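You operate a simulated robot arm through the tools that you are given. There is no shell and no other tool. Be economical: measure what you need, move in short steps, check, and stop when the job is done.

You are at the controls of a simulated robot arm. One attempt, no reset.

TASK
Swap the silver block on the grey plate for the red one.
Fine: red knob to 0, wait till the silver block's dot is dark, switch one off; the silver block ends on the wooden board.
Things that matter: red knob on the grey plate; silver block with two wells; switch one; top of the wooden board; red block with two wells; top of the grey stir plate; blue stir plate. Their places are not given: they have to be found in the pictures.

The check looks at the end state, three seconds after you hand in, the way a careful person would. Anything else that was tipped, shoved, dropped, spilled or broken makes it a failure.

THE ROBOT
A 6-joint arm with a two-finger parallel gripper, fixed in place. Base frame: the origin is at the foot of the arm, x ahead of it, y to its left, z up. Units: m, rad, N and s.
With the tool pointing down near the work surface it reaches from about 0.2 to 0.46 m from the base axis. Its first joint turns from -1.222 to 1.222 rad. Payload 1.9 kg.
Tool frame: the origin (TCP) lies between the finger pads and is the grasp point; the fingertips stand 0.023 m ahead of it; z points along the fingers, y is the line along which they close. The gripper opens to 0.094 m. The fingers are 0.038 m wide and 0.01 m thick; the gripper's body (0.054 by 0.096 m) begins 0.039 m behind the TCP.
Orientation is that of the tool frame in the base frame, as a unit quaternion [w, x, y, z]. With the fingers straight down and closing along the base's y, the tool's x points along the base's -x, its y along +y and its z along -z.

THE INTERFACE
- The arm moves only by the tool move_arm. Its arguments are lists of equal length, an entry for each row: "turn": the turn, a rotation vector about the tool's x, y, z in rad, a list of three; "dp": the shift along the tool's x, y, z in m, a list of three; "grip": the opening in per cent of the stroke, from 0 (shut) to 100 (fully open). In form: {"turn": [[wx, wy, wz], ...], "dp": [[dx, dy, dz], ...], "grip": [grip, ...]}. A call has 1 to 8 rows; each row shifts and turns the commanded pose from where the row before left it, along the tool's axes as they then stand. A row lasts 0.2 s, in which the tool goes at most 0.05 m and 0.15 rad; a call with a longer step from one row to the next is refused whole, and so is a gripper value outside its range. A pose out of reach is approached as far as the arm can. The call stops where the force on the tool passes 90 N (or 10 N more than at its start, if that is more) or the arm is blocked; 0.2 s more then pass. The fingers move at their own pace (about 0.108 m/s each) and stop on an object; they squeeze with about 25 N. The grip force told is the motor's: it shows also when the fingers shut on nothing. Time passes only in rows, and 0.2 s behind the last, so rows that do not move let the fingers close. It gives the time, the measured TCP pose, the force on the tool (base axes), the opening and the grip force at its end, in the units of the frame above (readings bear some noise).
- Cameras (640 x 400 px; columns grow to the right, rows downward): "scene" is fixed at [0.0385, 0.312, 0.4587]; the picture's right is [-0.88, -0.47, 0.00], its down [-0.11, 0.20, -0.97] and it looks along [0.46, -0.86, -0.23] (base axes); focal length 262 px, centre (320, 200). "wrist" rides on the gripper at [-0.039, 0, -0.044] in the tool frame; the picture's right is [0.00, -1.00, 0.00], its down [0.97, 0.00, -0.24] and it looks along [0.24, 0.00, 0.97] (tool axes); focal length 218 px, centre (320, 200).
- grab_frame(camera): a new picture of that camera. No time passes.
- measure_at(camera, pixels): for up to 12 pixels [column, row] of the newest picture of that camera ("zoom" is the newest enlarged one), the place [x, y, z] in the base frame of the surface seen there, good to about 0.002 m, but the place of the scene camera against the robot may be out by one fixed shift of up to 0.025 m in any direction. No time passes.
- close_up(camera, box): a new picture of the part [left, top, right, bottom] of that camera's present view, enlarged. No time passes.
- job_done(): hands the job in; it is judged then, once.

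Keep the steps short. Do not move on a guess: measure, check each grasp and each placing, and mend mistakes. In all there are 80 turns and 54 pictures (those below and enlarged ones count). Leave the gripper open and the arm clear of the work at the hand-in unless told otherwise, and finish with a single line.

The tools are called as a command line: name --argument value ..., lists and objects as JSON in quotes. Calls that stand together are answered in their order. move_arm: Moves the arm, as the interface text tells. Its arguments: {"type":"object","properties":{"turn":{"type":"array"},"dp":{"type":"array"},"grip":{"type":"array"}},"required":["turn","dp","grip"]} The other tools are called the same way: grab_frame (camera) takes a picture; measure_at (camera, pixels) gives the place of the surface under pixels of a picture; close_up (camera, box) takes an enlarged picture of a part of a camera's view; job_done () hands the job in.

At the start:

```text
t: 0.0
eef_pos: [0.2451, -0.1322, 0.4066]
orientation: [0.0, 0.0, 1.0, 0.0]
wrist_force: [0.4, 0.7, 0.0]
grip_width: 0.0944
finger_force: 0.0
```

scene: 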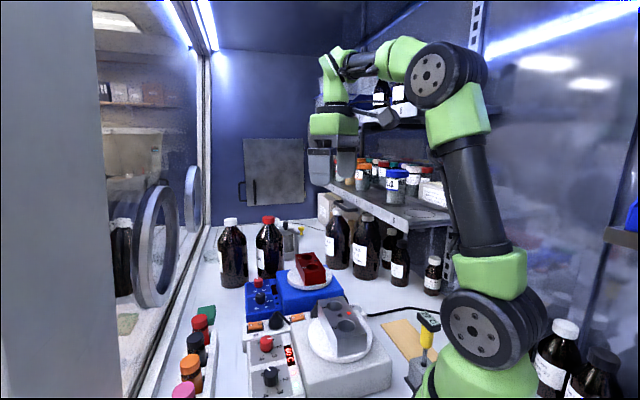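
wrist: 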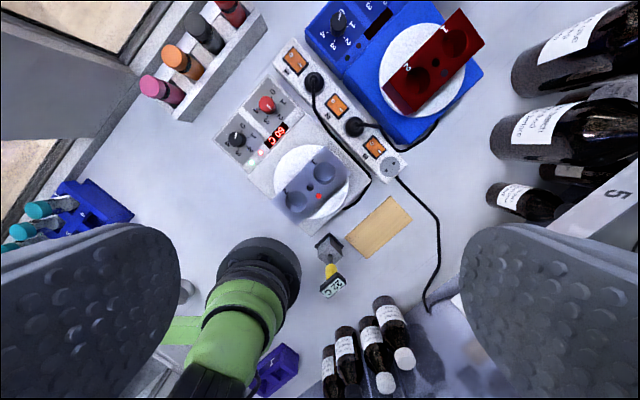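

I see the grey plate with the silver block (about wrist 315,185), the blue plate with the red block (430,60), a power strip with switches, and the wooden board (380,228). I'll enlarge these areas next.

close_up --camera "wrist" --box '[210, 80, 370, 240]'

close_up --camera "wrist" --box '[270, 0, 490, 180]'

close_up --camera "scene" --box '[230, 240, 450, 400]'

```text
2.50 times, centred on (290, 160) of wrist
```

zoom: 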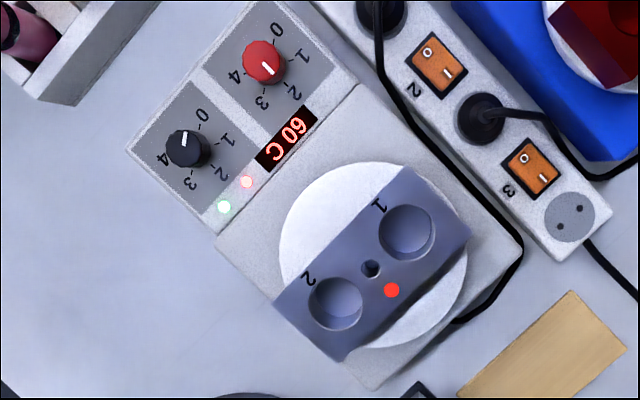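

```text
2.22 times, centred on (380, 90) of wrist
```

zoom: 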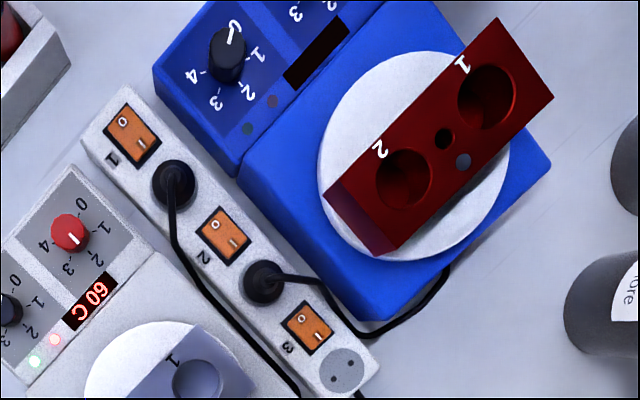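

```text
2.50 times, centred on (340, 320) of scene
```

zoom: 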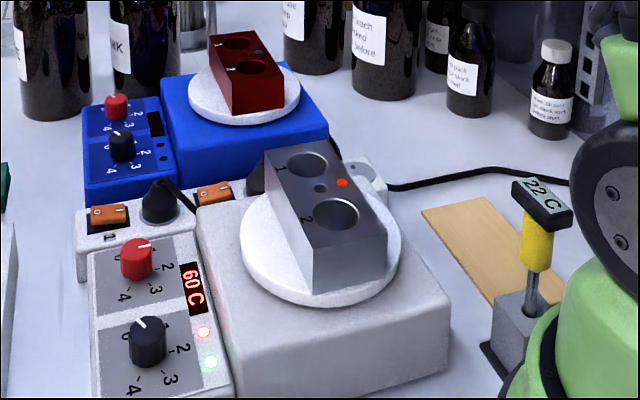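

The 60 C display, with the red pointer near 2, belongs to the grey plate. Its cable runs to socket 1, so switch one is at about wrist (295,61). I'll measure the key points in the wrist view.

measure_at --camera "wrist" --pixels '[[267, 103], [295.4, 60.8], [325, 149], [347, 173], [275, 199], [298, 218], [318.8, 196], [391, 198], [410, 218], [348, 235], [368, 257], [330, 245]]'

measure_at --camera "wrist" --pixels '[[459, 10], [482, 43], [385, 84], [406, 110], [445, 72], [410, 95], [410, 37], [465, 85], [292, 190], [345, 193], [283, 218], [260, 130]]'

```text
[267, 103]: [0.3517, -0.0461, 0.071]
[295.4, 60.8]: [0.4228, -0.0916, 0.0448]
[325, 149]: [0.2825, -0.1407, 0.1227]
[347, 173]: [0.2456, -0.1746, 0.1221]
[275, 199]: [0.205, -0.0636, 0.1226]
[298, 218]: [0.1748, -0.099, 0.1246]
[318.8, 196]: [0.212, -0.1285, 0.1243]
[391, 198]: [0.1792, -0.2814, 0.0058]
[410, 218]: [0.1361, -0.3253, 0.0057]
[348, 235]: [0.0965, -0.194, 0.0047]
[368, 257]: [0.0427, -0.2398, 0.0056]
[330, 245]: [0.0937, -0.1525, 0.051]
```

```text
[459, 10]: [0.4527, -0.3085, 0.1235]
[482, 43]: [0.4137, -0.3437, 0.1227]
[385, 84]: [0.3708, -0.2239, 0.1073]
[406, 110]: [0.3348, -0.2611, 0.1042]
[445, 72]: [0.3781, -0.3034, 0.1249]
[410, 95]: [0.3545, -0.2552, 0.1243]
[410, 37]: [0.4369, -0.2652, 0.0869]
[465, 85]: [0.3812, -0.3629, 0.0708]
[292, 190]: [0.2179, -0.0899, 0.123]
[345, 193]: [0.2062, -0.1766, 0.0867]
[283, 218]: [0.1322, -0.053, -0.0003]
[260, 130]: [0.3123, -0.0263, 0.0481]
```

The wrist view puts the table at z≈0, but the brief says 0.086. I'll cross-check with the scene camera, including the gripper's own position.

measure_at --camera "scene" --pixels '[[266, 342], [255, 327], [349, 313], [325, 301], [350, 300], [400, 340], [385, 323], [310, 259], [220, 310], [390, 295], [322, 170], [345, 168]]'

close_up --camera "scene" --box '[270, 90, 400, 200]'

```text
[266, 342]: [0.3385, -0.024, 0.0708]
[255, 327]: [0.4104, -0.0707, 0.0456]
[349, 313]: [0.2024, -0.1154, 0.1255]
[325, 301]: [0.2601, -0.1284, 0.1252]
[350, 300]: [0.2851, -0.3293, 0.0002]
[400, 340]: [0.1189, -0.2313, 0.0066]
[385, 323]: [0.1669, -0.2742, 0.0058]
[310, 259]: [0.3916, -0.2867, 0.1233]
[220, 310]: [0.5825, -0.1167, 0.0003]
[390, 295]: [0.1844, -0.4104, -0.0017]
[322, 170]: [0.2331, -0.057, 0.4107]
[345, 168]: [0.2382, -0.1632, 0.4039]
```

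```text
3.64 times, centred on (335, 145) of scene
```

zoom: 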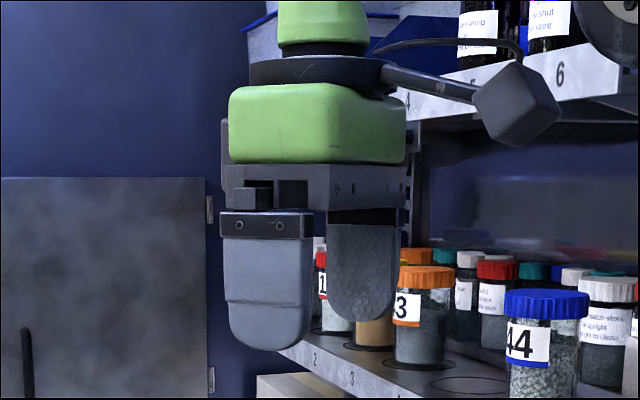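

Both cameras agree that the table is at z≈0. The scene camera is shifted by about (-0.012, +0.02, 0), so I'll rely on the wrist camera. The red knob's top is near (0.352,-0.046,0.071). I'll move above it to z≈0.2 and look at the pointer.

move_arm --turn '[[0, 0, 0], [0, 0, 0], [0, 0, 0], [0, 0, 0], [0, 0, 0], [0, 0, 0], [0, 0, 0]]' --dp '[[-0.0178, 0.01435, 0.0345], [-0.0178, 0.01435, 0.0345], [-0.0178, 0.01435, 0.0345], [-0.0178, 0.01435, 0.0345], [-0.0178, 0.01435, 0.0345], [-0.0178, 0.01435, 0.0345], [0, 0, 0]]' --grip '[100, 100, 100, 100, 100, 100, 100]'

grab_frame --camera "wrist"

```text
t: 1.6
eef_pos: [0.3526, -0.047, 0.1983]
orientation: [0.001, 0.0, 1.0, 0.001]
wrist_force: [-0.3, 0.7, 0.1]
grip_width: 0.094
finger_force: 0.1
```

```text
47 pictures are left
```

wrist: 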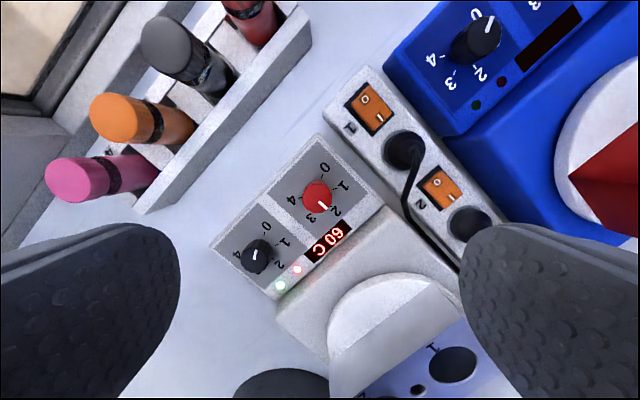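

close_up --camera "wrist" --box '[270, 150, 366, 210]'

close_up --camera "wrist" --box '[320, 60, 448, 140]'

measure_at --camera "wrist" --pixels '[[316, 193], [324, 166], [345, 184], [336, 213], [310, 219], [291, 200], [365, 99], [358, 122], [376, 117], [403, 145], [369, 91], [258, 252]]'

```text
6.67 times, centred on (318, 180) of wrist
```

zoom: 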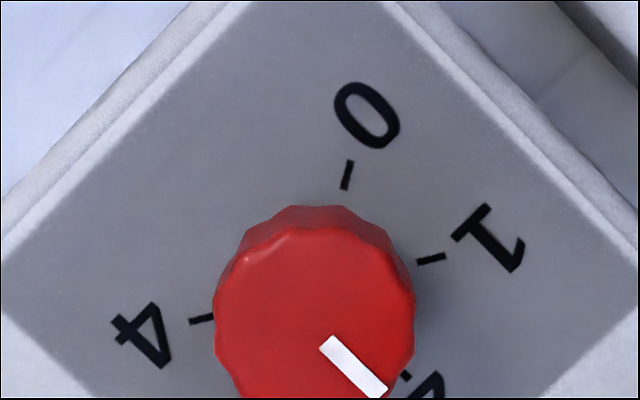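

```text
5.00 times, centred on (384, 100) of wrist
```

zoom: 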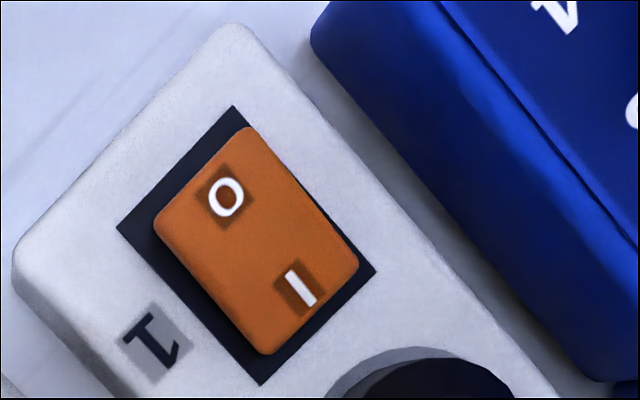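

```text
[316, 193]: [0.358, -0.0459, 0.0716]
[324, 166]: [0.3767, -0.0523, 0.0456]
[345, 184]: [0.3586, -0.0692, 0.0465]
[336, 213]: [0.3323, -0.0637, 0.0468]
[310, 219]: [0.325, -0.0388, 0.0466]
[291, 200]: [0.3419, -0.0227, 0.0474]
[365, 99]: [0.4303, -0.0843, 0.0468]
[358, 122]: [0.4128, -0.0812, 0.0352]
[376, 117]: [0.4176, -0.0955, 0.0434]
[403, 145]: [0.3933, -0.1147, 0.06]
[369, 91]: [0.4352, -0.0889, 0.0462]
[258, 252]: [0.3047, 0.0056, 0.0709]
```

The label ring's centre is about (0.3505,-0.0465). I need the exact pointer ends and the distance to the raised step of the plate.

measure_at --camera "wrist" --pixels '[[318.5, 201.5], [327, 208.5], [317, 185.5], [331, 196], [303.5, 196], [317, 212], [385, 209], [365, 225], [345, 243], [380, 225], [350, 225], [365, 207]]'

close_up --camera "wrist" --box '[262, 160, 390, 240]'

```text
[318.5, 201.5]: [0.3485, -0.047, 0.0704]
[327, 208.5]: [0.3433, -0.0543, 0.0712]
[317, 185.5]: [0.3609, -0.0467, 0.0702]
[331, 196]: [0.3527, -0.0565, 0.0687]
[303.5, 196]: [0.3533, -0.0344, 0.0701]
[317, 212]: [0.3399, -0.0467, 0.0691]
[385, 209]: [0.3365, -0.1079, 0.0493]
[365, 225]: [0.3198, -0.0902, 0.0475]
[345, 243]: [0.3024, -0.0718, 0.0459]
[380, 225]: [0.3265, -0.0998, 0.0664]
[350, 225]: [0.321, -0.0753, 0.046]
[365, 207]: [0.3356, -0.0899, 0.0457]
```

```text
5.00 times, centred on (326, 200) of wrist
```

zoom: 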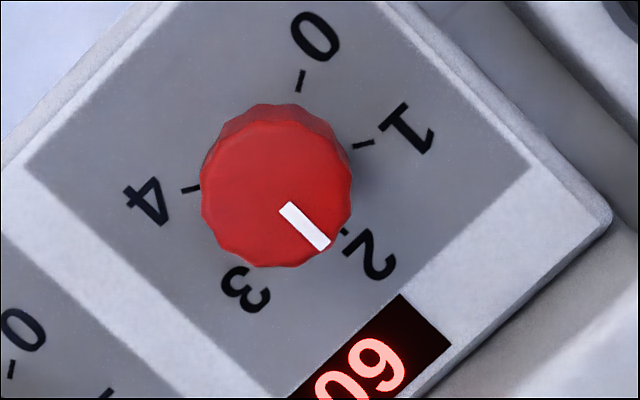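

The knob's centre is about (0.3505,-0.046) and its top is at z 0.071. The pointer sits at about -131° (mark 2) and mark 0 is at about -15°, so it needs roughly +118° counter-clockwise. I'll pre-turn the tool 60° clockwise, narrow the gripper and descend to z≈0.115.

move_arm --turn '[[0, 0, 0], [0, 0, 0.15], [0, 0, 0.15], [0, 0, 0.15], [0, 0, 0.15], [0, 0, 0.15], [0, 0, 0.15], [0, 0, 0.15]]' --dp '[[0.0021, 0.001, 0], [0, 0, 0.01], [0, 0, 0.01], [0, 0, 0.013], [0, 0, 0.013], [0, 0, 0.013], [0, 0, 0.013], [0, 0, 0.01]]' --grip '[55, 55, 55, 55, 55, 55, 55, 55]'

grab_frame --camera "wrist"

```text
t: 3.4
eef_pos: [0.35, -0.0444, 0.1179]
orientation: [0.0, 0.502, 0.865, 0.0]
wrist_force: [0.9, 0.1, 0.3]
grip_width: 0.0516
finger_force: 0.0
```

```text
43 pictures are left
```

wrist: 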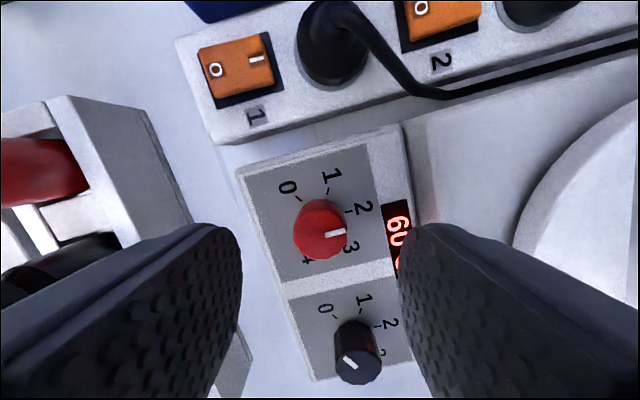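

The knob is centred at column 320 between the fingers, with clear panel on both sides. I'll descend 0.04 and close.

move_arm --turn '[[0, 0, 0], [0, 0, 0], [0, 0, 0], [0, 0, 0], [0, 0, 0], [0, 0, 0]]' --dp '[[0.0, -0.001, 0.015], [0, 0, 0.015], [0, 0, 0.009], [0, 0, 0], [0, 0, 0], [0, 0, 0]]' --grip '[55, 55, 55, 0, 0, 0]'

```text
t: 4.8
eef_pos: [0.3497, -0.0448, 0.0794]
orientation: [0.002, 0.501, 0.866, 0.002]
wrist_force: [21.5, 15.8, -12.1]
grip_width: 0.0244
finger_force: 44.4
```

The knob is gripped at a width of 0.0244, with some side load along the closing line. I'll shift 1 mm to relieve it and turn counter-clockwise by 1.05 rad.

move_arm --turn '[[0, 0, 0], [0, 0, -0.15], [0, 0, -0.15], [0, 0, -0.15], [0, 0, -0.15], [0, 0, -0.15], [0, 0, -0.15], [0, 0, -0.15]]' --dp '[[0, 0.001, 0], [0, 0, 0], [0, 0, 0], [0, 0, 0], [0, 0, 0], [0, 0, 0], [0, 0, 0], [0, 0, 0]]' --grip '[0, 0, 0, 0, 0, 0, 0, 0]'

grab_frame --camera "wrist"

```text
t: 6.6
eef_pos: [0.3498, -0.0443, 0.0797]
orientation: [-0.001, -0.001, 1.0, 0.001]
wrist_force: [-16.4, 5.5, 36.4]
grip_width: 0.0246
finger_force: 45.4
```

```text
42 pictures are left
```

wrist: 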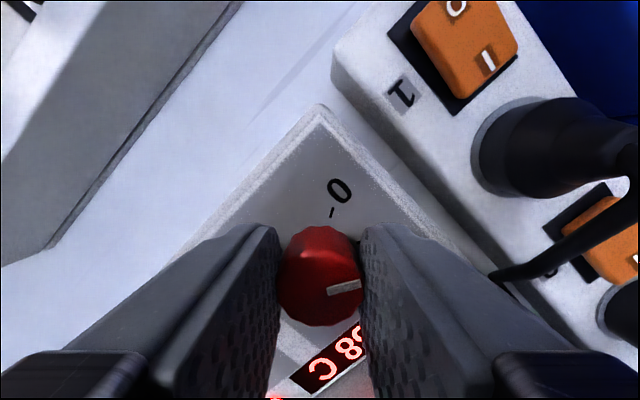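

The pointer followed the turn and is near mark 1, and the display reads about 58. I'll turn on by 1.0 rad to reach 0.

move_arm --turn '[[0, 0, -0.15], [0, 0, -0.15], [0, 0, -0.15], [0, 0, -0.15], [0, 0, -0.15], [0, 0, -0.15], [0, 0, -0.1]]' --dp '[[0, 0, 0], [0, 0, 0], [0, 0, 0], [0, 0, 0], [0, 0, 0], [0, 0, 0], [0, 0, 0]]' --grip '[0, 0, 0, 0, 0, 0, 0]'

grab_frame --camera "wrist"

```text
t: 8.2
eef_pos: [0.3499, -0.0439, 0.0793]
orientation: [0.0, -0.48, 0.877, 0.0]
wrist_force: [-17.7, 7.3, 18.5]
grip_width: 0.0245
finger_force: 45.1
```

```text
41 pictures are left
```

wrist: 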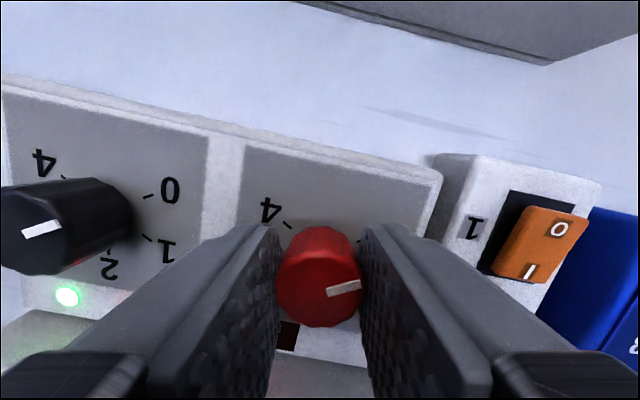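

The red heating lamp is out. I'll open the gripper, lift off, and check the pointer and the block's dot.

move_arm --turn '[[0, 0, 0], [0, 0, 0], [0, 0, 0], [0, 0, 0], [0, 0, 0], [0, 0, 0]]' --dp '[[0, 0, 0], [0, 0, 0], [0, 0, -0.03], [0, 0, -0.045], [0, 0, -0.045], [0, 0, 0]]' --grip '[55, 55, 55, 55, 55, 55]'

grab_frame --camera "wrist"

grab_frame --camera "scene"

```text
t: 9.6
eef_pos: [0.3517, -0.0439, 0.1991]
orientation: [0.0, -0.48, 0.878, 0.0]
wrist_force: [-0.4, 0.2, -0.5]
grip_width: 0.0515
finger_force: 0.0
```

```text
40 pictures are left
```

wrist: 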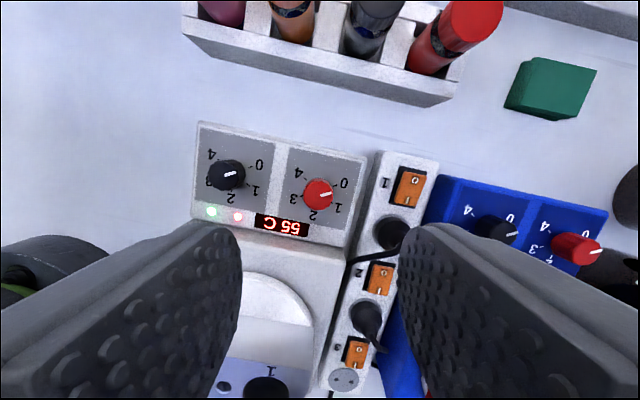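

```text
39 pictures are left
```

scene: 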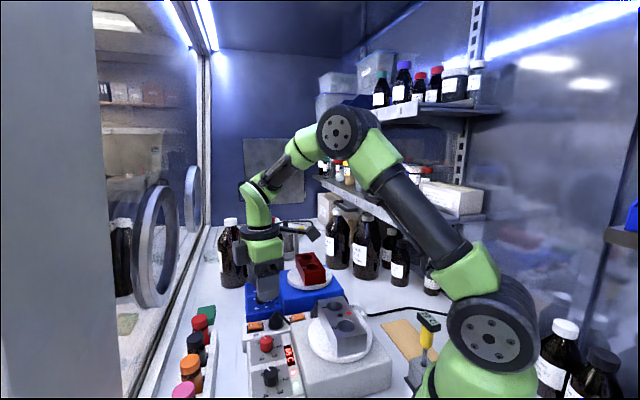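

close_up --camera "wrist" --box '[262, 155, 374, 225]'

close_up --camera "wrist" --box '[362, 140, 458, 200]'

measure_at --camera "wrist" --pixels '[[415, 180], [411, 200], [407, 187], [399, 187], [420, 190], [410, 171], [405, 204]]'

```text
5.71 times, centred on (318, 190) of wrist
```

zoom: 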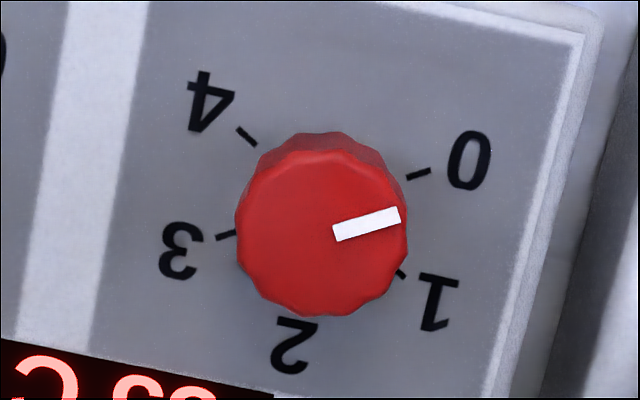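

```text
6.67 times, centred on (410, 170) of wrist
```

zoom: 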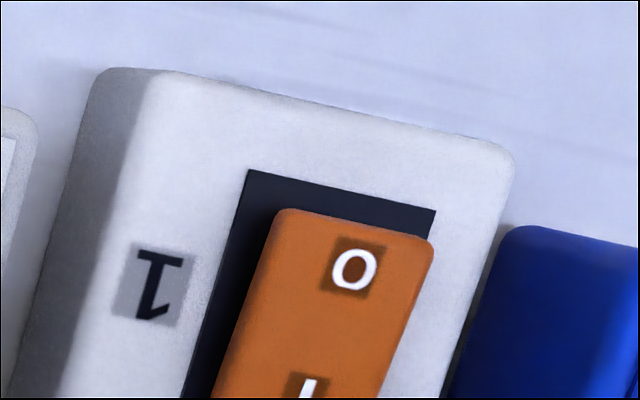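

```text
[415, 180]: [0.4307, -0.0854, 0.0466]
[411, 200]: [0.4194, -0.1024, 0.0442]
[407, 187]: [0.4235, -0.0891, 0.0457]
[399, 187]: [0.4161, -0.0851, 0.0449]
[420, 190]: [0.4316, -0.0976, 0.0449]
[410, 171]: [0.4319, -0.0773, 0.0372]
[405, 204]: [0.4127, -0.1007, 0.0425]
```

The pointer is parallel to the 0 tick, so the knob is at 0. The display shows 55 and is falling, and the dot is still red. I'll rotate toward the switch-pressing orientation while it cools, and first measure the nearby rack for clearance.

measure_at --camera "wrist" --pixels '[[470, 25], [440, 60], [445, 95], [540, 85], [560, 65], [478, 195], [575, 245], [395, 232], [430, 205]]'

move_arm --turn '[[0, 0, 0.15], [0, 0, 0.15], [0, 0, 0.15], [0, 0, 0.15], [0, 0, 0.15], [0, 0, 0.15], [0, 0, 0.15], [0, 0, 0.15]]' --dp '[[0, 0, 0], [0, 0, 0], [0, 0, 0], [0, 0, 0], [0, 0, 0], [0, 0, 0], [0, 0, 0], [0, 0, 0]]' --grip '[0, 0, 0, 0, 0, 0, 0, 0]'

move_arm --turn '[[0, 0, 0.15], [0, 0, 0.15], [0, 0, 0.15], [0, 0, 0.15], [0, 0, 0.05], [0, 0, 0]]' --dp '[[0, 0, 0], [0, 0, 0], [0, 0, 0], [0, 0, 0], [0, 0, 0], [0, 0, 0]]' --grip '[0, 0, 0, 0, 0, 0]'

grab_frame --camera "wrist"

```text
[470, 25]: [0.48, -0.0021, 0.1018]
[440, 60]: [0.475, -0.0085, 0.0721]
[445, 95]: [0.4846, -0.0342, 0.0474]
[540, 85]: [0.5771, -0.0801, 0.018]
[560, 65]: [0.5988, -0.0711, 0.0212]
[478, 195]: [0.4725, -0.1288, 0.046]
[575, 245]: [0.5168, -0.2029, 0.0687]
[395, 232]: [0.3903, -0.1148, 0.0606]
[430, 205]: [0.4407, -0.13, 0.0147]
```

```text
t: 11.4
eef_pos: [0.3513, -0.0445, 0.1991]
orientation: [0.001, 0.102, 0.995, 0.0]
wrist_force: [1.0, -0.2, 0.3]
grip_width: 0.0001
finger_force: 25.0
```

```text
t: 12.8
eef_pos: [0.3504, -0.0453, 0.198]
orientation: [0.0, 0.412, 0.911, 0.0]
wrist_force: [-0.4, 0.6, 0.1]
grip_width: 0.0
finger_force: 25.0
```

```text
36 pictures are left
```

wrist: 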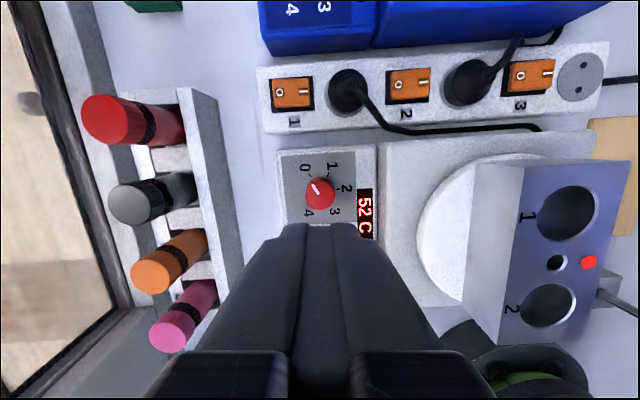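

The view is now aligned with the strip, and switch one is at (291,94). The display reads 52. I'll measure the rocker.

measure_at --camera "wrist" --pixels '[[273, 93], [279, 93], [291, 93], [302, 93], [310, 93], [291, 79], [291, 107], [279, 125], [265, 93], [300, 50]]'

close_up --camera "wrist" --box '[250, 65, 330, 115]'

```text
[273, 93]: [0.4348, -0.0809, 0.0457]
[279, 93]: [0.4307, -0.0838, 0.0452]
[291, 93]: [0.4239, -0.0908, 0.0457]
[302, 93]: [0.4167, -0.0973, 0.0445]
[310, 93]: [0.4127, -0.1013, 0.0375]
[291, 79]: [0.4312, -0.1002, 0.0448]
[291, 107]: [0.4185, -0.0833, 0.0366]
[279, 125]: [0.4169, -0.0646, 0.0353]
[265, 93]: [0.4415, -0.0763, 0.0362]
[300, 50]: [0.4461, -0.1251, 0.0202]
```

```text
8.00 times, centred on (290, 90) of wrist
```

zoom: 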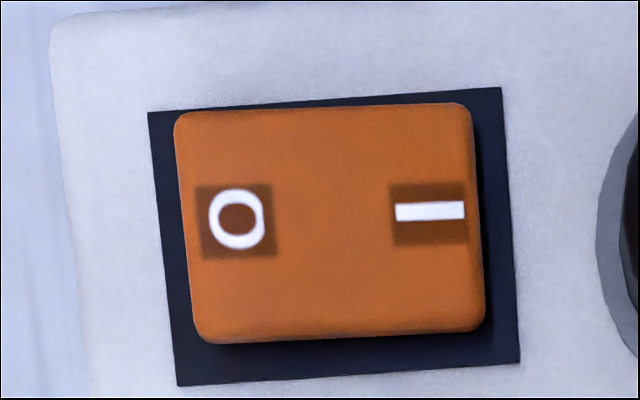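

The rocker runs from (0.436,-0.080) at the O end to (0.4135,-0.100) at the I end, with its top at 0.0455. I'll hover over the O edge with closed fingers at z≈0.12, and then watch the dot.

move_arm --turn '[[0, 0, 0], [0, 0, 0], [0, 0, 0], [0, 0, 0], [0, 0, 0], [0, 0, 0], [0, 0, 0], [0, 0, 0]]' --dp '[[-0.0274, 0.0137, 0], [-0.0274, 0.0137, 0.02], [-0.0275, 0.0136, 0.025], [0, 0, 0.033], [0, 0, 0], [0, 0, 0], [0, 0, 0], [0, 0, 0]]' --grip '[0, 0, 0, 0, 0, 0, 0, 0]'

move_arm --turn '[[0, 0, 0], [0, 0, 0], [0, 0, 0], [0, 0, 0], [0, 0, 0], [0, 0, 0], [0, 0, 0], [0, 0, 0]]' --dp '[[0, 0, 0], [0, 0, 0], [0, 0, 0], [0, 0, 0], [0, 0, 0], [0, 0, 0], [0, 0, 0], [0, 0, 0]]' --grip '[0, 0, 0, 0, 0, 0, 0, 0]'

move_arm --turn '[[0, 0, 0], [0, 0, 0], [0, 0, 0], [0, 0, 0], [0, 0, 0], [0, 0, 0], [0, 0, 0], [0, 0, 0]]' --dp '[[0, 0, 0], [0, 0, 0], [0, 0, 0], [0, 0, 0], [0, 0, 0], [0, 0, 0], [0, 0, 0], [0, 0, 0]]' --grip '[0, 0, 0, 0, 0, 0, 0, 0]'

close_up --camera "scene" --box '[220, 250, 420, 375]'

grab_frame --camera "wrist"

```text
t: 14.6
eef_pos: [0.4333, -0.0805, 0.1215]
orientation: [0.0, 0.412, 0.911, -0.001]
wrist_force: [0.2, -0.3, 0.4]
grip_width: 0.0001
finger_force: 24.9
```

```text
t: 16.4
eef_pos: [0.4333, -0.0813, 0.1213]
orientation: [0.001, 0.412, 0.911, 0.0]
wrist_force: [0.0, 0.0, 0.4]
grip_width: 0.0
finger_force: 24.8
```

```text
t: 18.2
eef_pos: [0.4333, -0.0808, 0.1207]
orientation: [-0.001, 0.413, 0.911, 0.0]
wrist_force: [0.7, 0.5, -0.4]
grip_width: 0.0
finger_force: 24.8
```

```text
3.20 times, centred on (320, 312) of scene
```

zoom: 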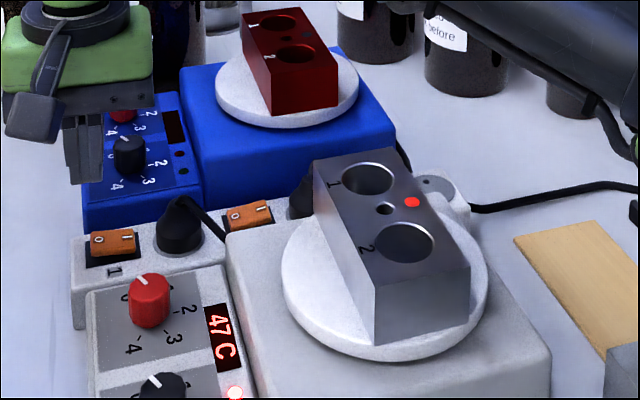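

```text
33 pictures are left
```

wrist: 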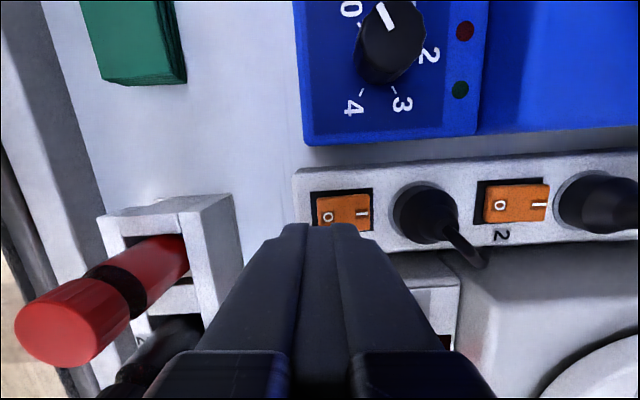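

It reads 47 C and the dot is still red. I'll keep waiting.

move_arm --turn '[[0, 0, 0], [0, 0, 0], [0, 0, 0], [0, 0, 0], [0, 0, 0], [0, 0, 0], [0, 0, 0], [0, 0, 0]]' --dp '[[0, 0.002, 0], [0, 0, 0], [0, 0, 0], [0, 0, 0], [0, 0, 0], [0, 0, 0], [0, 0, 0], [0, 0, 0]]' --grip '[0, 0, 0, 0, 0, 0, 0, 0]'

move_arm --turn '[[0, 0, 0], [0, 0, 0], [0, 0, 0], [0, 0, 0], [0, 0, 0], [0, 0, 0], [0, 0, 0], [0, 0, 0]]' --dp '[[0, 0, 0], [0, 0, 0], [0, 0, 0], [0, 0, 0], [0, 0, 0], [0, 0, 0], [0, 0, 0], [0, 0, 0]]' --grip '[0, 0, 0, 0, 0, 0, 0, 0]'

move_arm --turn '[[0, 0, 0], [0, 0, 0], [0, 0, 0], [0, 0, 0], [0, 0, 0], [0, 0, 0], [0, 0, 0], [0, 0, 0]]' --dp '[[0, 0, 0], [0, 0, 0], [0, 0, 0], [0, 0, 0], [0, 0, 0], [0, 0, 0], [0, 0, 0], [0, 0, 0]]' --grip '[0, 0, 0, 0, 0, 0, 0, 0]'

move_arm --turn '[[0, 0, 0], [0, 0, 0], [0, 0, 0], [0, 0, 0], [0, 0, 0], [0, 0, 0], [0, 0, 0], [0, 0, 0]]' --dp '[[0, 0, 0], [0, 0, 0], [0, 0, 0], [0, 0, 0], [0, 0, 0], [0, 0, 0], [0, 0, 0], [0, 0, 0]]' --grip '[0, 0, 0, 0, 0, 0, 0, 0]'

close_up --camera "scene" --box '[220, 250, 420, 375]'

```text
t: 20.0
eef_pos: [0.4337, -0.0799, 0.121]
orientation: [0.0, 0.412, 0.911, 0.0]
wrist_force: [0.6, -0.7, -0.6]
grip_width: 0.0002
finger_force: 25.0
```

```text
t: 21.8
eef_pos: [0.4349, -0.0788, 0.1199]
orientation: [-0.001, 0.412, 0.911, 0.0]
wrist_force: [-0.5, -0.1, -0.1]
grip_width: 0.0
finger_force: 25.0
```

```text
t: 23.6
eef_pos: [0.4346, -0.0798, 0.1198]
orientation: [0.0, 0.413, 0.911, 0.0]
wrist_force: [-0.2, 0.2, 0.9]
grip_width: 0.0
finger_force: 24.8
```

```text
t: 25.4
eef_pos: [0.4352, -0.0791, 0.1212]
orientation: [0.0, 0.412, 0.911, 0.001]
wrist_force: [-0.5, -0.5, -0.8]
grip_width: 0.0
finger_force: 25.3
```

```text
3.20 times, centred on (320, 312) of scene
```

zoom: 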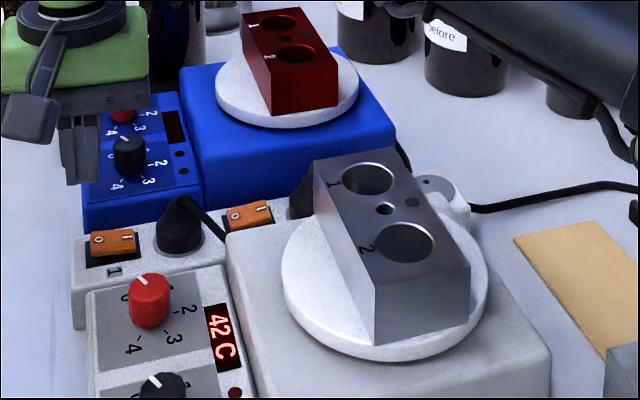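

The dot is dark at 42 C. I'll press the O end with the closed fingertips, tips descending to about z 0.041.

move_arm --turn '[[0, 0, 0], [0, 0, 0], [0, 0, 0], [0, 0, 0], [0, 0, 0], [0, 0, 0]]' --dp '[[0, 0, 0.025], [0, 0, 0.02], [0, 0, 0.005], [0, 0, 0.003], [0, 0, 0.003], [0, 0, 0]]' --grip '[0, 0, 0, 0, 0, 0]'

close_up --camera "scene" --box '[220, 250, 420, 375]'

```text
t: 26.8
eef_pos: [0.4368, -0.078, 0.0683]
orientation: [0.0, 0.412, 0.911, 0.002]
wrist_force: [-25.4, 7.1, 42.6]
grip_width: 0.0001
finger_force: 25.2
```

```text
3.20 times, centred on (320, 312) of scene
```

zoom: 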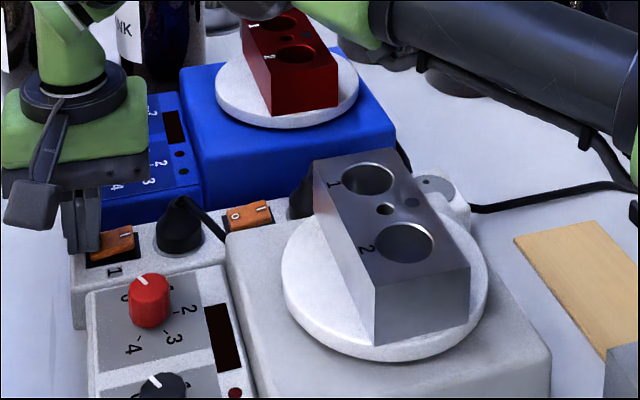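

The display is dark, so switch one is off. I'll lift off, travel above the silver block, open the gripper and look.

move_arm --turn '[[0, 0, 0], [0, 0, 0], [0, 0, 0], [0, 0, 0], [0, 0, 0], [0, 0, 0], [0, 0, 0], [0, 0, 0]]' --dp '[[0, 0, -0.045], [0, 0, -0.045], [0, 0, -0.045], [0.0215, -0.037, 0], [0.0215, -0.037, 0], [0.0215, -0.037, 0], [0.0215, -0.037, 0], [0.0214, -0.037, 0]]' --grip '[0, 0, 0, 100, 100, 100, 100, 100]'

move_arm --turn '[[0, 0, -0.055], [0, 0, 0]]' --dp '[[0, 0, 0], [0, 0, 0]]' --grip '[100, 100]'

grab_frame --camera "wrist"

```text
t: 28.6
eef_pos: [0.2269, -0.1193, 0.2009]
orientation: [0.001, 0.412, 0.911, 0.001]
wrist_force: [-0.4, 0.6, -0.1]
grip_width: 0.0936
finger_force: 0.1
```

```text
t: 29.2
eef_pos: [0.2261, -0.1194, 0.2002]
orientation: [0.001, 0.387, 0.922, 0.001]
wrist_force: [-0.7, 0.3, 0.4]
grip_width: 0.0942
finger_force: 0.1
```

```text
30 pictures are left
```

wrist: 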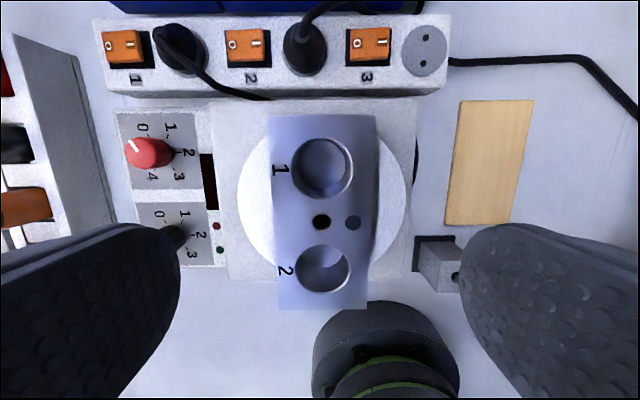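

Switch one now shows O pressed, and the block looks aligned with the gripper, centred at about column 322. I'll measure the block and board corners precisely.

measure_at --camera "wrist" --pixels '[[271, 118], [373, 118], [281, 304], [364, 304], [321, 222], [463, 103], [532, 103], [447, 221], [510, 221], [440, 262], [398, 220], [414, 110]]'

close_up --camera "wrist" --box '[400, 80, 600, 300]'

```text
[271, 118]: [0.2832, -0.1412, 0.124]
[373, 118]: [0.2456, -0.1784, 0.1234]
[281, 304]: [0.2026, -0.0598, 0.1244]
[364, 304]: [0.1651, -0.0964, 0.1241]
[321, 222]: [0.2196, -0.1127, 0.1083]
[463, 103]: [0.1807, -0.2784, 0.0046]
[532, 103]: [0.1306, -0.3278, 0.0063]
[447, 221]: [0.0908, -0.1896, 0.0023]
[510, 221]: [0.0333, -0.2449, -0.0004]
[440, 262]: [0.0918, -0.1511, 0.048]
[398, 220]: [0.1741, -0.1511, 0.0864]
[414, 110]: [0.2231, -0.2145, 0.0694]
```

```text
1.82 times, centred on (500, 190) of wrist
```

zoom: 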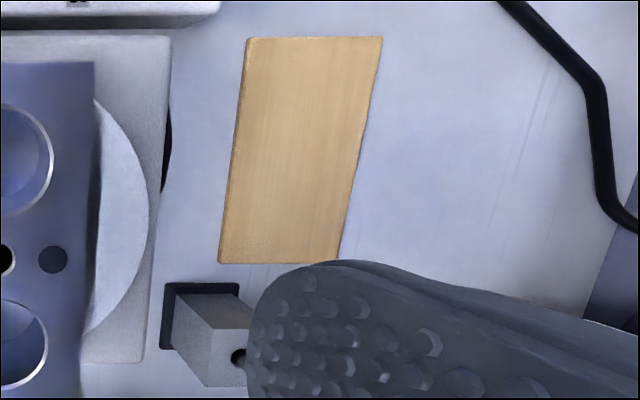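

The block's centre is (0.2241,-0.119), it measures about 0.055 × 0.117, and its axis matches the tool. I'll measure the board's centre pixel, then descend over the silver block to TCP z 0.117 and grip.

measure_at --camera "wrist" --pixels '[[487.3, 165.2], [463.5, 102.5], [531, 102.5], [448, 222], [507, 219]]'

move_arm --turn '[[0, 0, 0], [0, 0, 0], [0, 0, 0], [0, 0, 0], [0, 0, 0], [0, 0, 0], [0, 0, 0], [0, 0, 0]]' --dp '[[0.0017, -0.0011, 0.025], [0, 0, 0.025], [0, 0, 0.015], [0, 0, 0.01], [0, 0, 0.008], [0, 0, 0], [0, 0, 0], [0, 0, 0]]' --grip '[100, 100, 100, 100, 100, 0, 0, 0]'

```text
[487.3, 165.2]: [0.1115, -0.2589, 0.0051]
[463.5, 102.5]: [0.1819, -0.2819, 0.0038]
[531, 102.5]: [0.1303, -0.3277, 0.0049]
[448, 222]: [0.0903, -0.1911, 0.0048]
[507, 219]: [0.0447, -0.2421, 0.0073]
```

```text
t: 31.0
eef_pos: [0.2247, -0.12, 0.117]
orientation: [0.0, 0.386, 0.922, 0.0]
wrist_force: [0.2, -0.5, -0.4]
grip_width: 0.0567
finger_force: 24.9
```

Gripped at 0.0567 with 25 N. I'll lift straight up to about z 0.25 and look for the thermometer's position.

move_arm --turn '[[0, 0, 0], [0, 0, 0], [0, 0, 0], [0, 0, 0], [0, 0, 0], [0, 0, 0]]' --dp '[[0, 0, -0.01], [0, 0, -0.03], [0, 0, -0.03], [0, 0, -0.03], [0, 0, -0.03], [0, 0, 0]]' --grip '[0, 0, 0, 0, 0, 0]'

grab_frame --camera "scene"

grab_frame --camera "wrist"

```text
t: 32.4
eef_pos: [0.2243, -0.1191, 0.2468]
orientation: [0.0, 0.387, 0.922, 0.0]
wrist_force: [0.6, 0.7, -4.6]
grip_width: 0.0571
finger_force: 24.9
```

```text
28 pictures are left
```

scene: 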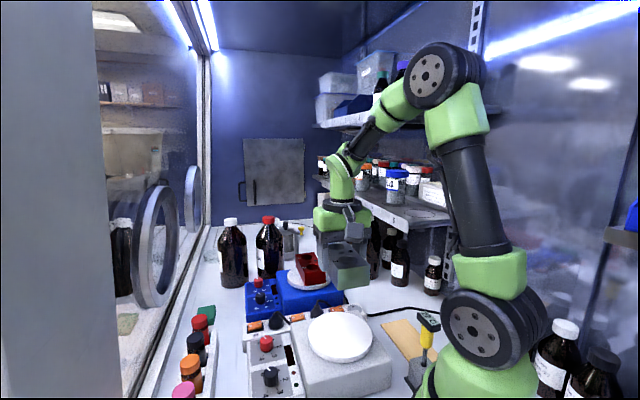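

```text
27 pictures are left
```

wrist: 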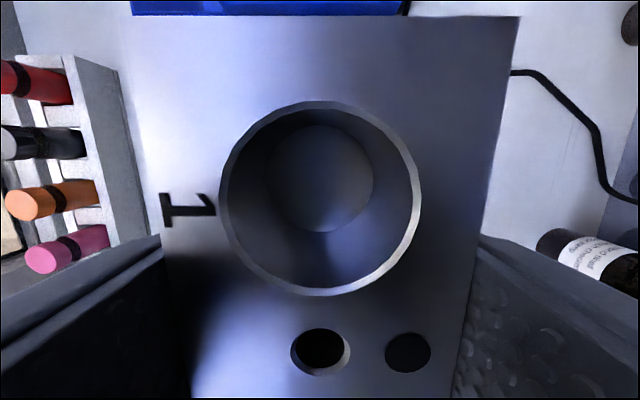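

Held securely, at about 4.6 N weight. I'll measure the thermometer in the scene view (head at about 428,322).

measure_at --camera "scene" --pixels '[[428, 322], [420, 313], [437, 326], [426, 340], [418, 368], [426, 355], [412, 325], [390, 325], [340, 330]]'

close_up --camera "scene" --box '[370, 290, 466, 390]'

```text
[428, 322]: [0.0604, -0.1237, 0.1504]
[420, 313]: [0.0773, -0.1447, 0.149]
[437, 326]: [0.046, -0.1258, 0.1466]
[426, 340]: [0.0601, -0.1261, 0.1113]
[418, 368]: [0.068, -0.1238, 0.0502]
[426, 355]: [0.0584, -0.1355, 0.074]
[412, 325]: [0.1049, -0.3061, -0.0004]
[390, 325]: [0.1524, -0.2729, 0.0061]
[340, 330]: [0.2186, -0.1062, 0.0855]
```

```text
4.00 times, centred on (418, 340) of scene
```

zoom: 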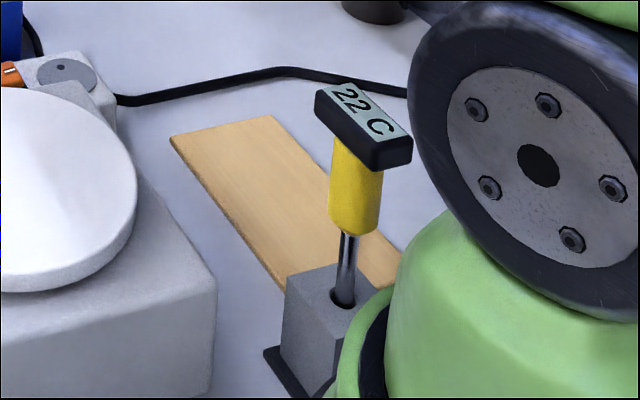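

The thermometer's head is near (0.072,-0.145), with its top at z 0.15. The drop pose keeps more than 3 cm clear of it. I'll carry the block at z 0.247 to above the board at (0.113,-0.260).

move_arm --turn '[[0, 0, 0], [0, 0, 0], [0, 0, 0], [0, 0, 0], [0, 0, 0], [0, 0, 0], [0, 0, 0]]' --dp '[[-0.0038, -0.0297, 0], [-0.0038, -0.0297, 0], [-0.0038, -0.0297, 0], [-0.0038, -0.0297, 0], [-0.0038, -0.0297, 0], [-0.0037, -0.0296, 0], [0, 0, 0]]' --grip '[0, 0, 0, 0, 0, 0, 0]'

grab_frame --camera "scene"

```text
t: 33.5
eef_pos: [0.1512, -0.2124, 0.2489]
orientation: [0.002, 0.385, 0.923, 0.013]
wrist_force: [8.9, 12.7, 3.2]
grip_width: 0.0568
finger_force: 25.0
stopped in row 5: the force on the tool passed its limit (the readings are from after the stop); the commanded pose is now the measured one
```

```text
25 pictures are left
```

scene: 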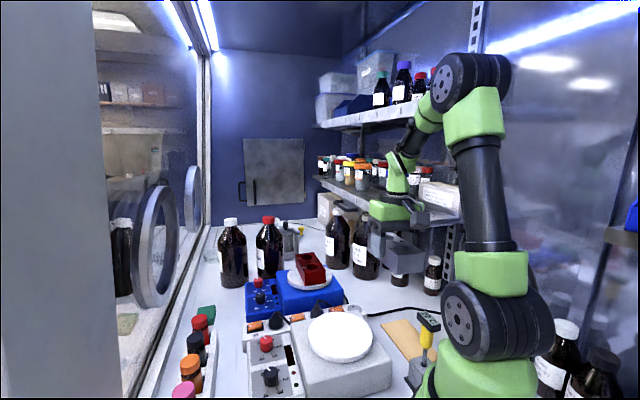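

The force limit tripped, so something touched what looks like the lower shelf's edge. I'll back off 2 cm and take a close look.

move_arm --turn '[[0, 0, 0], [0, 0, 0]]' --dp '[[0.0, 0.02, 0], [0, 0, 0]]' --grip '[0, 0]'

close_up --camera "scene" --box '[320, 140, 480, 300]'

grab_frame --camera "wrist"

```text
t: 34.1
eef_pos: [0.164, -0.1978, 0.2497]
orientation: [0.001, 0.385, 0.923, 0.013]
wrist_force: [0.5, -0.3, -5.0]
grip_width: 0.0572
finger_force: 25.0
```

```text
2.50 times, centred on (400, 220) of scene
```

zoom: 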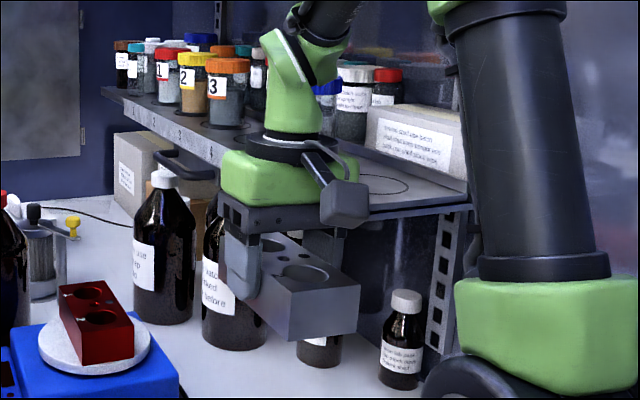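

```text
23 pictures are left
```

wrist: 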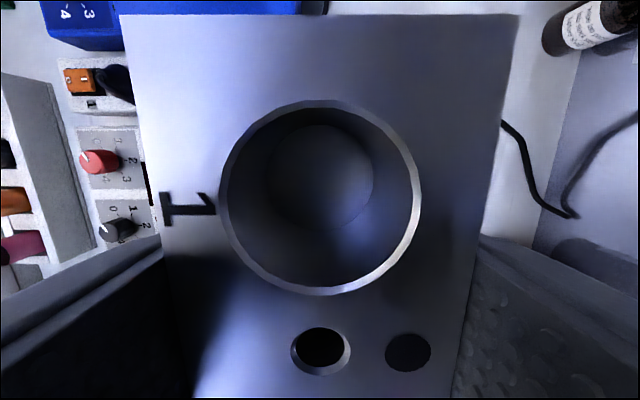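

Contact is cleared. I'll measure the shelf's front edge and the nearby bottles.

measure_at --camera "scene" --pixels '[[330, 188], [345, 197], [356, 203], [440, 219], [450, 217], [446, 213], [432, 265], [432, 290], [335, 235], [362, 250], [398, 280], [350, 196]]'

```text
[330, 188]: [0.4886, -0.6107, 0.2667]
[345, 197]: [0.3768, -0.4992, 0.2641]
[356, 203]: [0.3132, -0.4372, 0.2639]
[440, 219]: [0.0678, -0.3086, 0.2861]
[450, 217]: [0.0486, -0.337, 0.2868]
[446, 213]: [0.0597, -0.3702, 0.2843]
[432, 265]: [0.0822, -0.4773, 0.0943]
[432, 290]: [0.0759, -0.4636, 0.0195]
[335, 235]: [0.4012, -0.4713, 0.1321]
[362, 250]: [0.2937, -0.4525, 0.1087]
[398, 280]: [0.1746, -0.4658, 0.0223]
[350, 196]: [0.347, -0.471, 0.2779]
```

The shelf's front edge runs along x+y≈-0.13 at z 0.245–0.286, with its end corner near the board. So I must go low before moving over the board. I'll undo the small tilt, go down in the gap beside the plate to z 0.13, and then sideways 4 cm.

move_arm --turn '[[0.025, -0.008, 0], [0, 0, 0], [0, 0, 0], [0, 0, 0], [0, 0, 0], [0, 0, 0], [0, 0, 0]]' --dp '[[0, 0, 0], [-0.008, 0, 0.03], [-0.008, 0, 0.03], [0, 0, 0.03], [0, 0, 0.03], [0, -0.019, 0], [0, -0.019, 0]]' --grip '[0, 0, 0, 0, 0, 0, 0]'

grab_frame --camera "scene"

grab_frame --camera "wrist"

```text
t: 35.7
eef_pos: [0.1488, -0.2368, 0.1297]
orientation: [0.001, 0.384, 0.923, -0.001]
wrist_force: [0.5, -0.4, -5.6]
grip_width: 0.0569
finger_force: 24.6
```

```text
22 pictures are left
```

scene: 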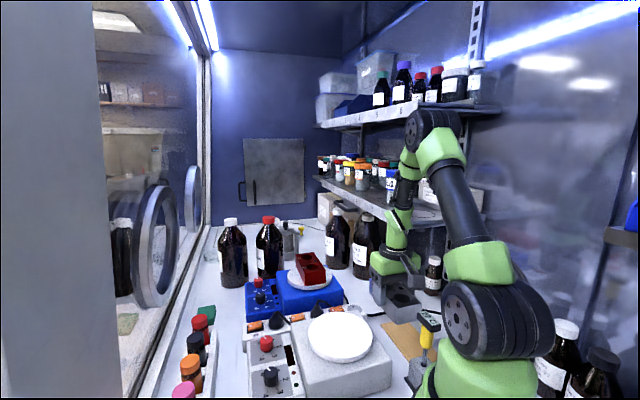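

```text
21 pictures are left
```

wrist: 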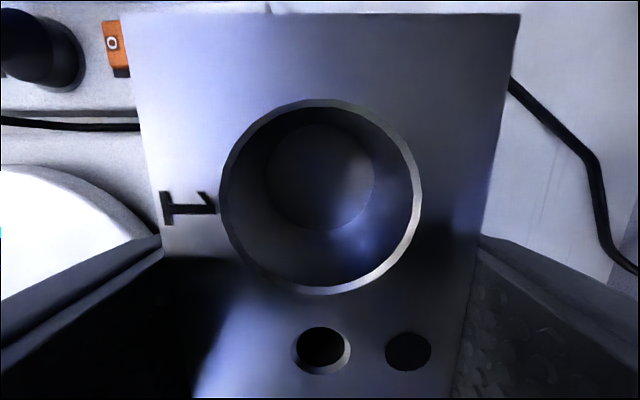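

It went clear. The forearm is near the shelf's corner, so I'll zoom in to judge the gap before moving further.

close_up --camera "scene" --box '[350, 100, 500, 320]'

measure_at --camera "scene" --pixels '[[398, 235], [400, 215], [404, 195], [407, 175], [410, 155], [385, 215], [378, 212], [420, 218], [430, 222], [425, 215], [440, 222], [370, 205]]'

```text
1.82 times, centred on (425, 210) of scene
```

zoom: 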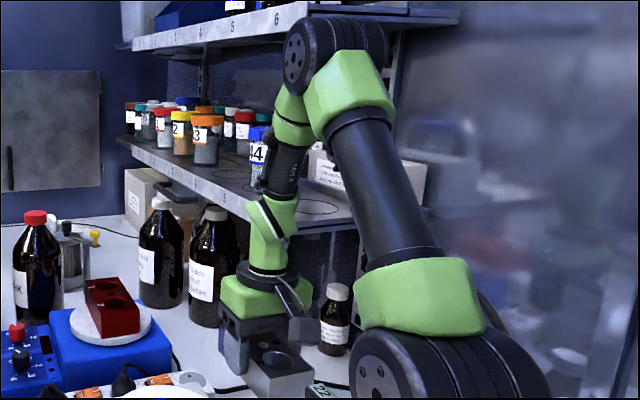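

```text
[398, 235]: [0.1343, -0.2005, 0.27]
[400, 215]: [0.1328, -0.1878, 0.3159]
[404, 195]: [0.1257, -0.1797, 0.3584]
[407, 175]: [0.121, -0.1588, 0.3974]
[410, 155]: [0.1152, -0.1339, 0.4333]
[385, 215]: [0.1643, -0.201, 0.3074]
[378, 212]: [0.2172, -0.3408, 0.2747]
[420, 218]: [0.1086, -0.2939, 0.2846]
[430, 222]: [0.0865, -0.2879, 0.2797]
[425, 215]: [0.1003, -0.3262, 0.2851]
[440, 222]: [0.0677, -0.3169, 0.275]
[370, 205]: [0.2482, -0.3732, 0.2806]
```

The forearm should clear the shelf's end by about 1 cm at low height. I'll lower to z 0.045, then slide diagonally over the board.

move_arm --turn '[[0, 0, 0], [0, 0, 0], [0, 0, 0], [0, 0, 0], [0, 0, 0], [0, 0, 0], [0, 0, 0]]' --dp '[[0, 0, 0.03], [0, 0, 0.03], [0, 0, 0.0247], [0.005, -0.014, 0], [0.005, -0.014, 0], [0.005, -0.014, 0], [0, 0, 0]]' --grip '[0, 0, 0, 0, 0, 0, 0]'

close_up --camera "scene" --box '[350, 200, 500, 400]'

grab_frame --camera "wrist"

```text
t: 36.4
eef_pos: [0.1626, -0.258, 0.1296]
orientation: [0.072, 0.388, 0.917, -0.05]
wrist_force: [0.2, 0.5, -5.6]
grip_width: 0.0567
finger_force: 25.6
stopped in row 3: the arm was blocked; the commanded pose is now the measured one
```

```text
2.00 times, centred on (425, 300) of scene
```

zoom: 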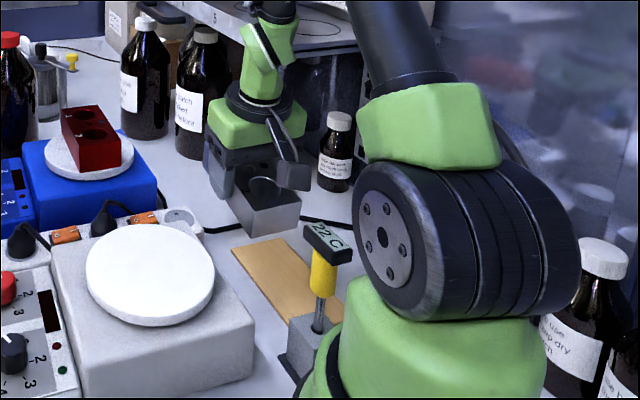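

```text
18 pictures are left
```

wrist: 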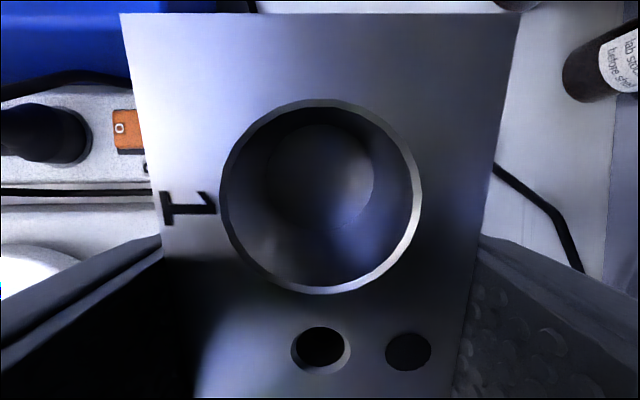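

The arm was blocked by the wrist/forearm against the lower shelf, and the tool tilted. I'll back away from the shelf, undo the tilt and rise. After that I'll regrasp the block off-centre, so that the arm stays beyond the shelf's end.

move_arm --turn '[[0, 0, 0], [-0.018, 0.086, 0], [-0.018, 0.086, 0], [0, 0, 0], [0, 0, 0], [0, 0, 0], [0, 0, 0]]' --dp '[[0, 0.02, 0], [0, 0.01, 0], [0, 0.01, 0], [0, 0, -0.03], [0, 0.01, -0.03], [0, 0.01, -0.03], [0, 0, 0]]' --grip '[0, 0, 0, 0, 0, 0, 0]'

grab_frame --camera "scene"

```text
t: 38.0
eef_pos: [0.2053, -0.2192, 0.2161]
orientation: [0.0, 0.389, 0.921, 0.001]
wrist_force: [0.7, -0.8, -5.6]
grip_width: 0.0571
finger_force: 24.9
```

```text
17 pictures are left
```

scene: 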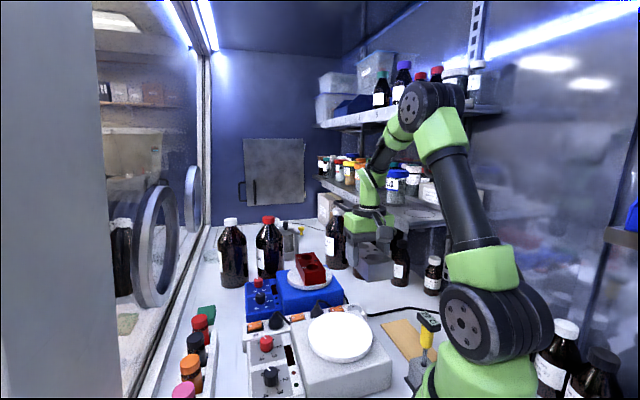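

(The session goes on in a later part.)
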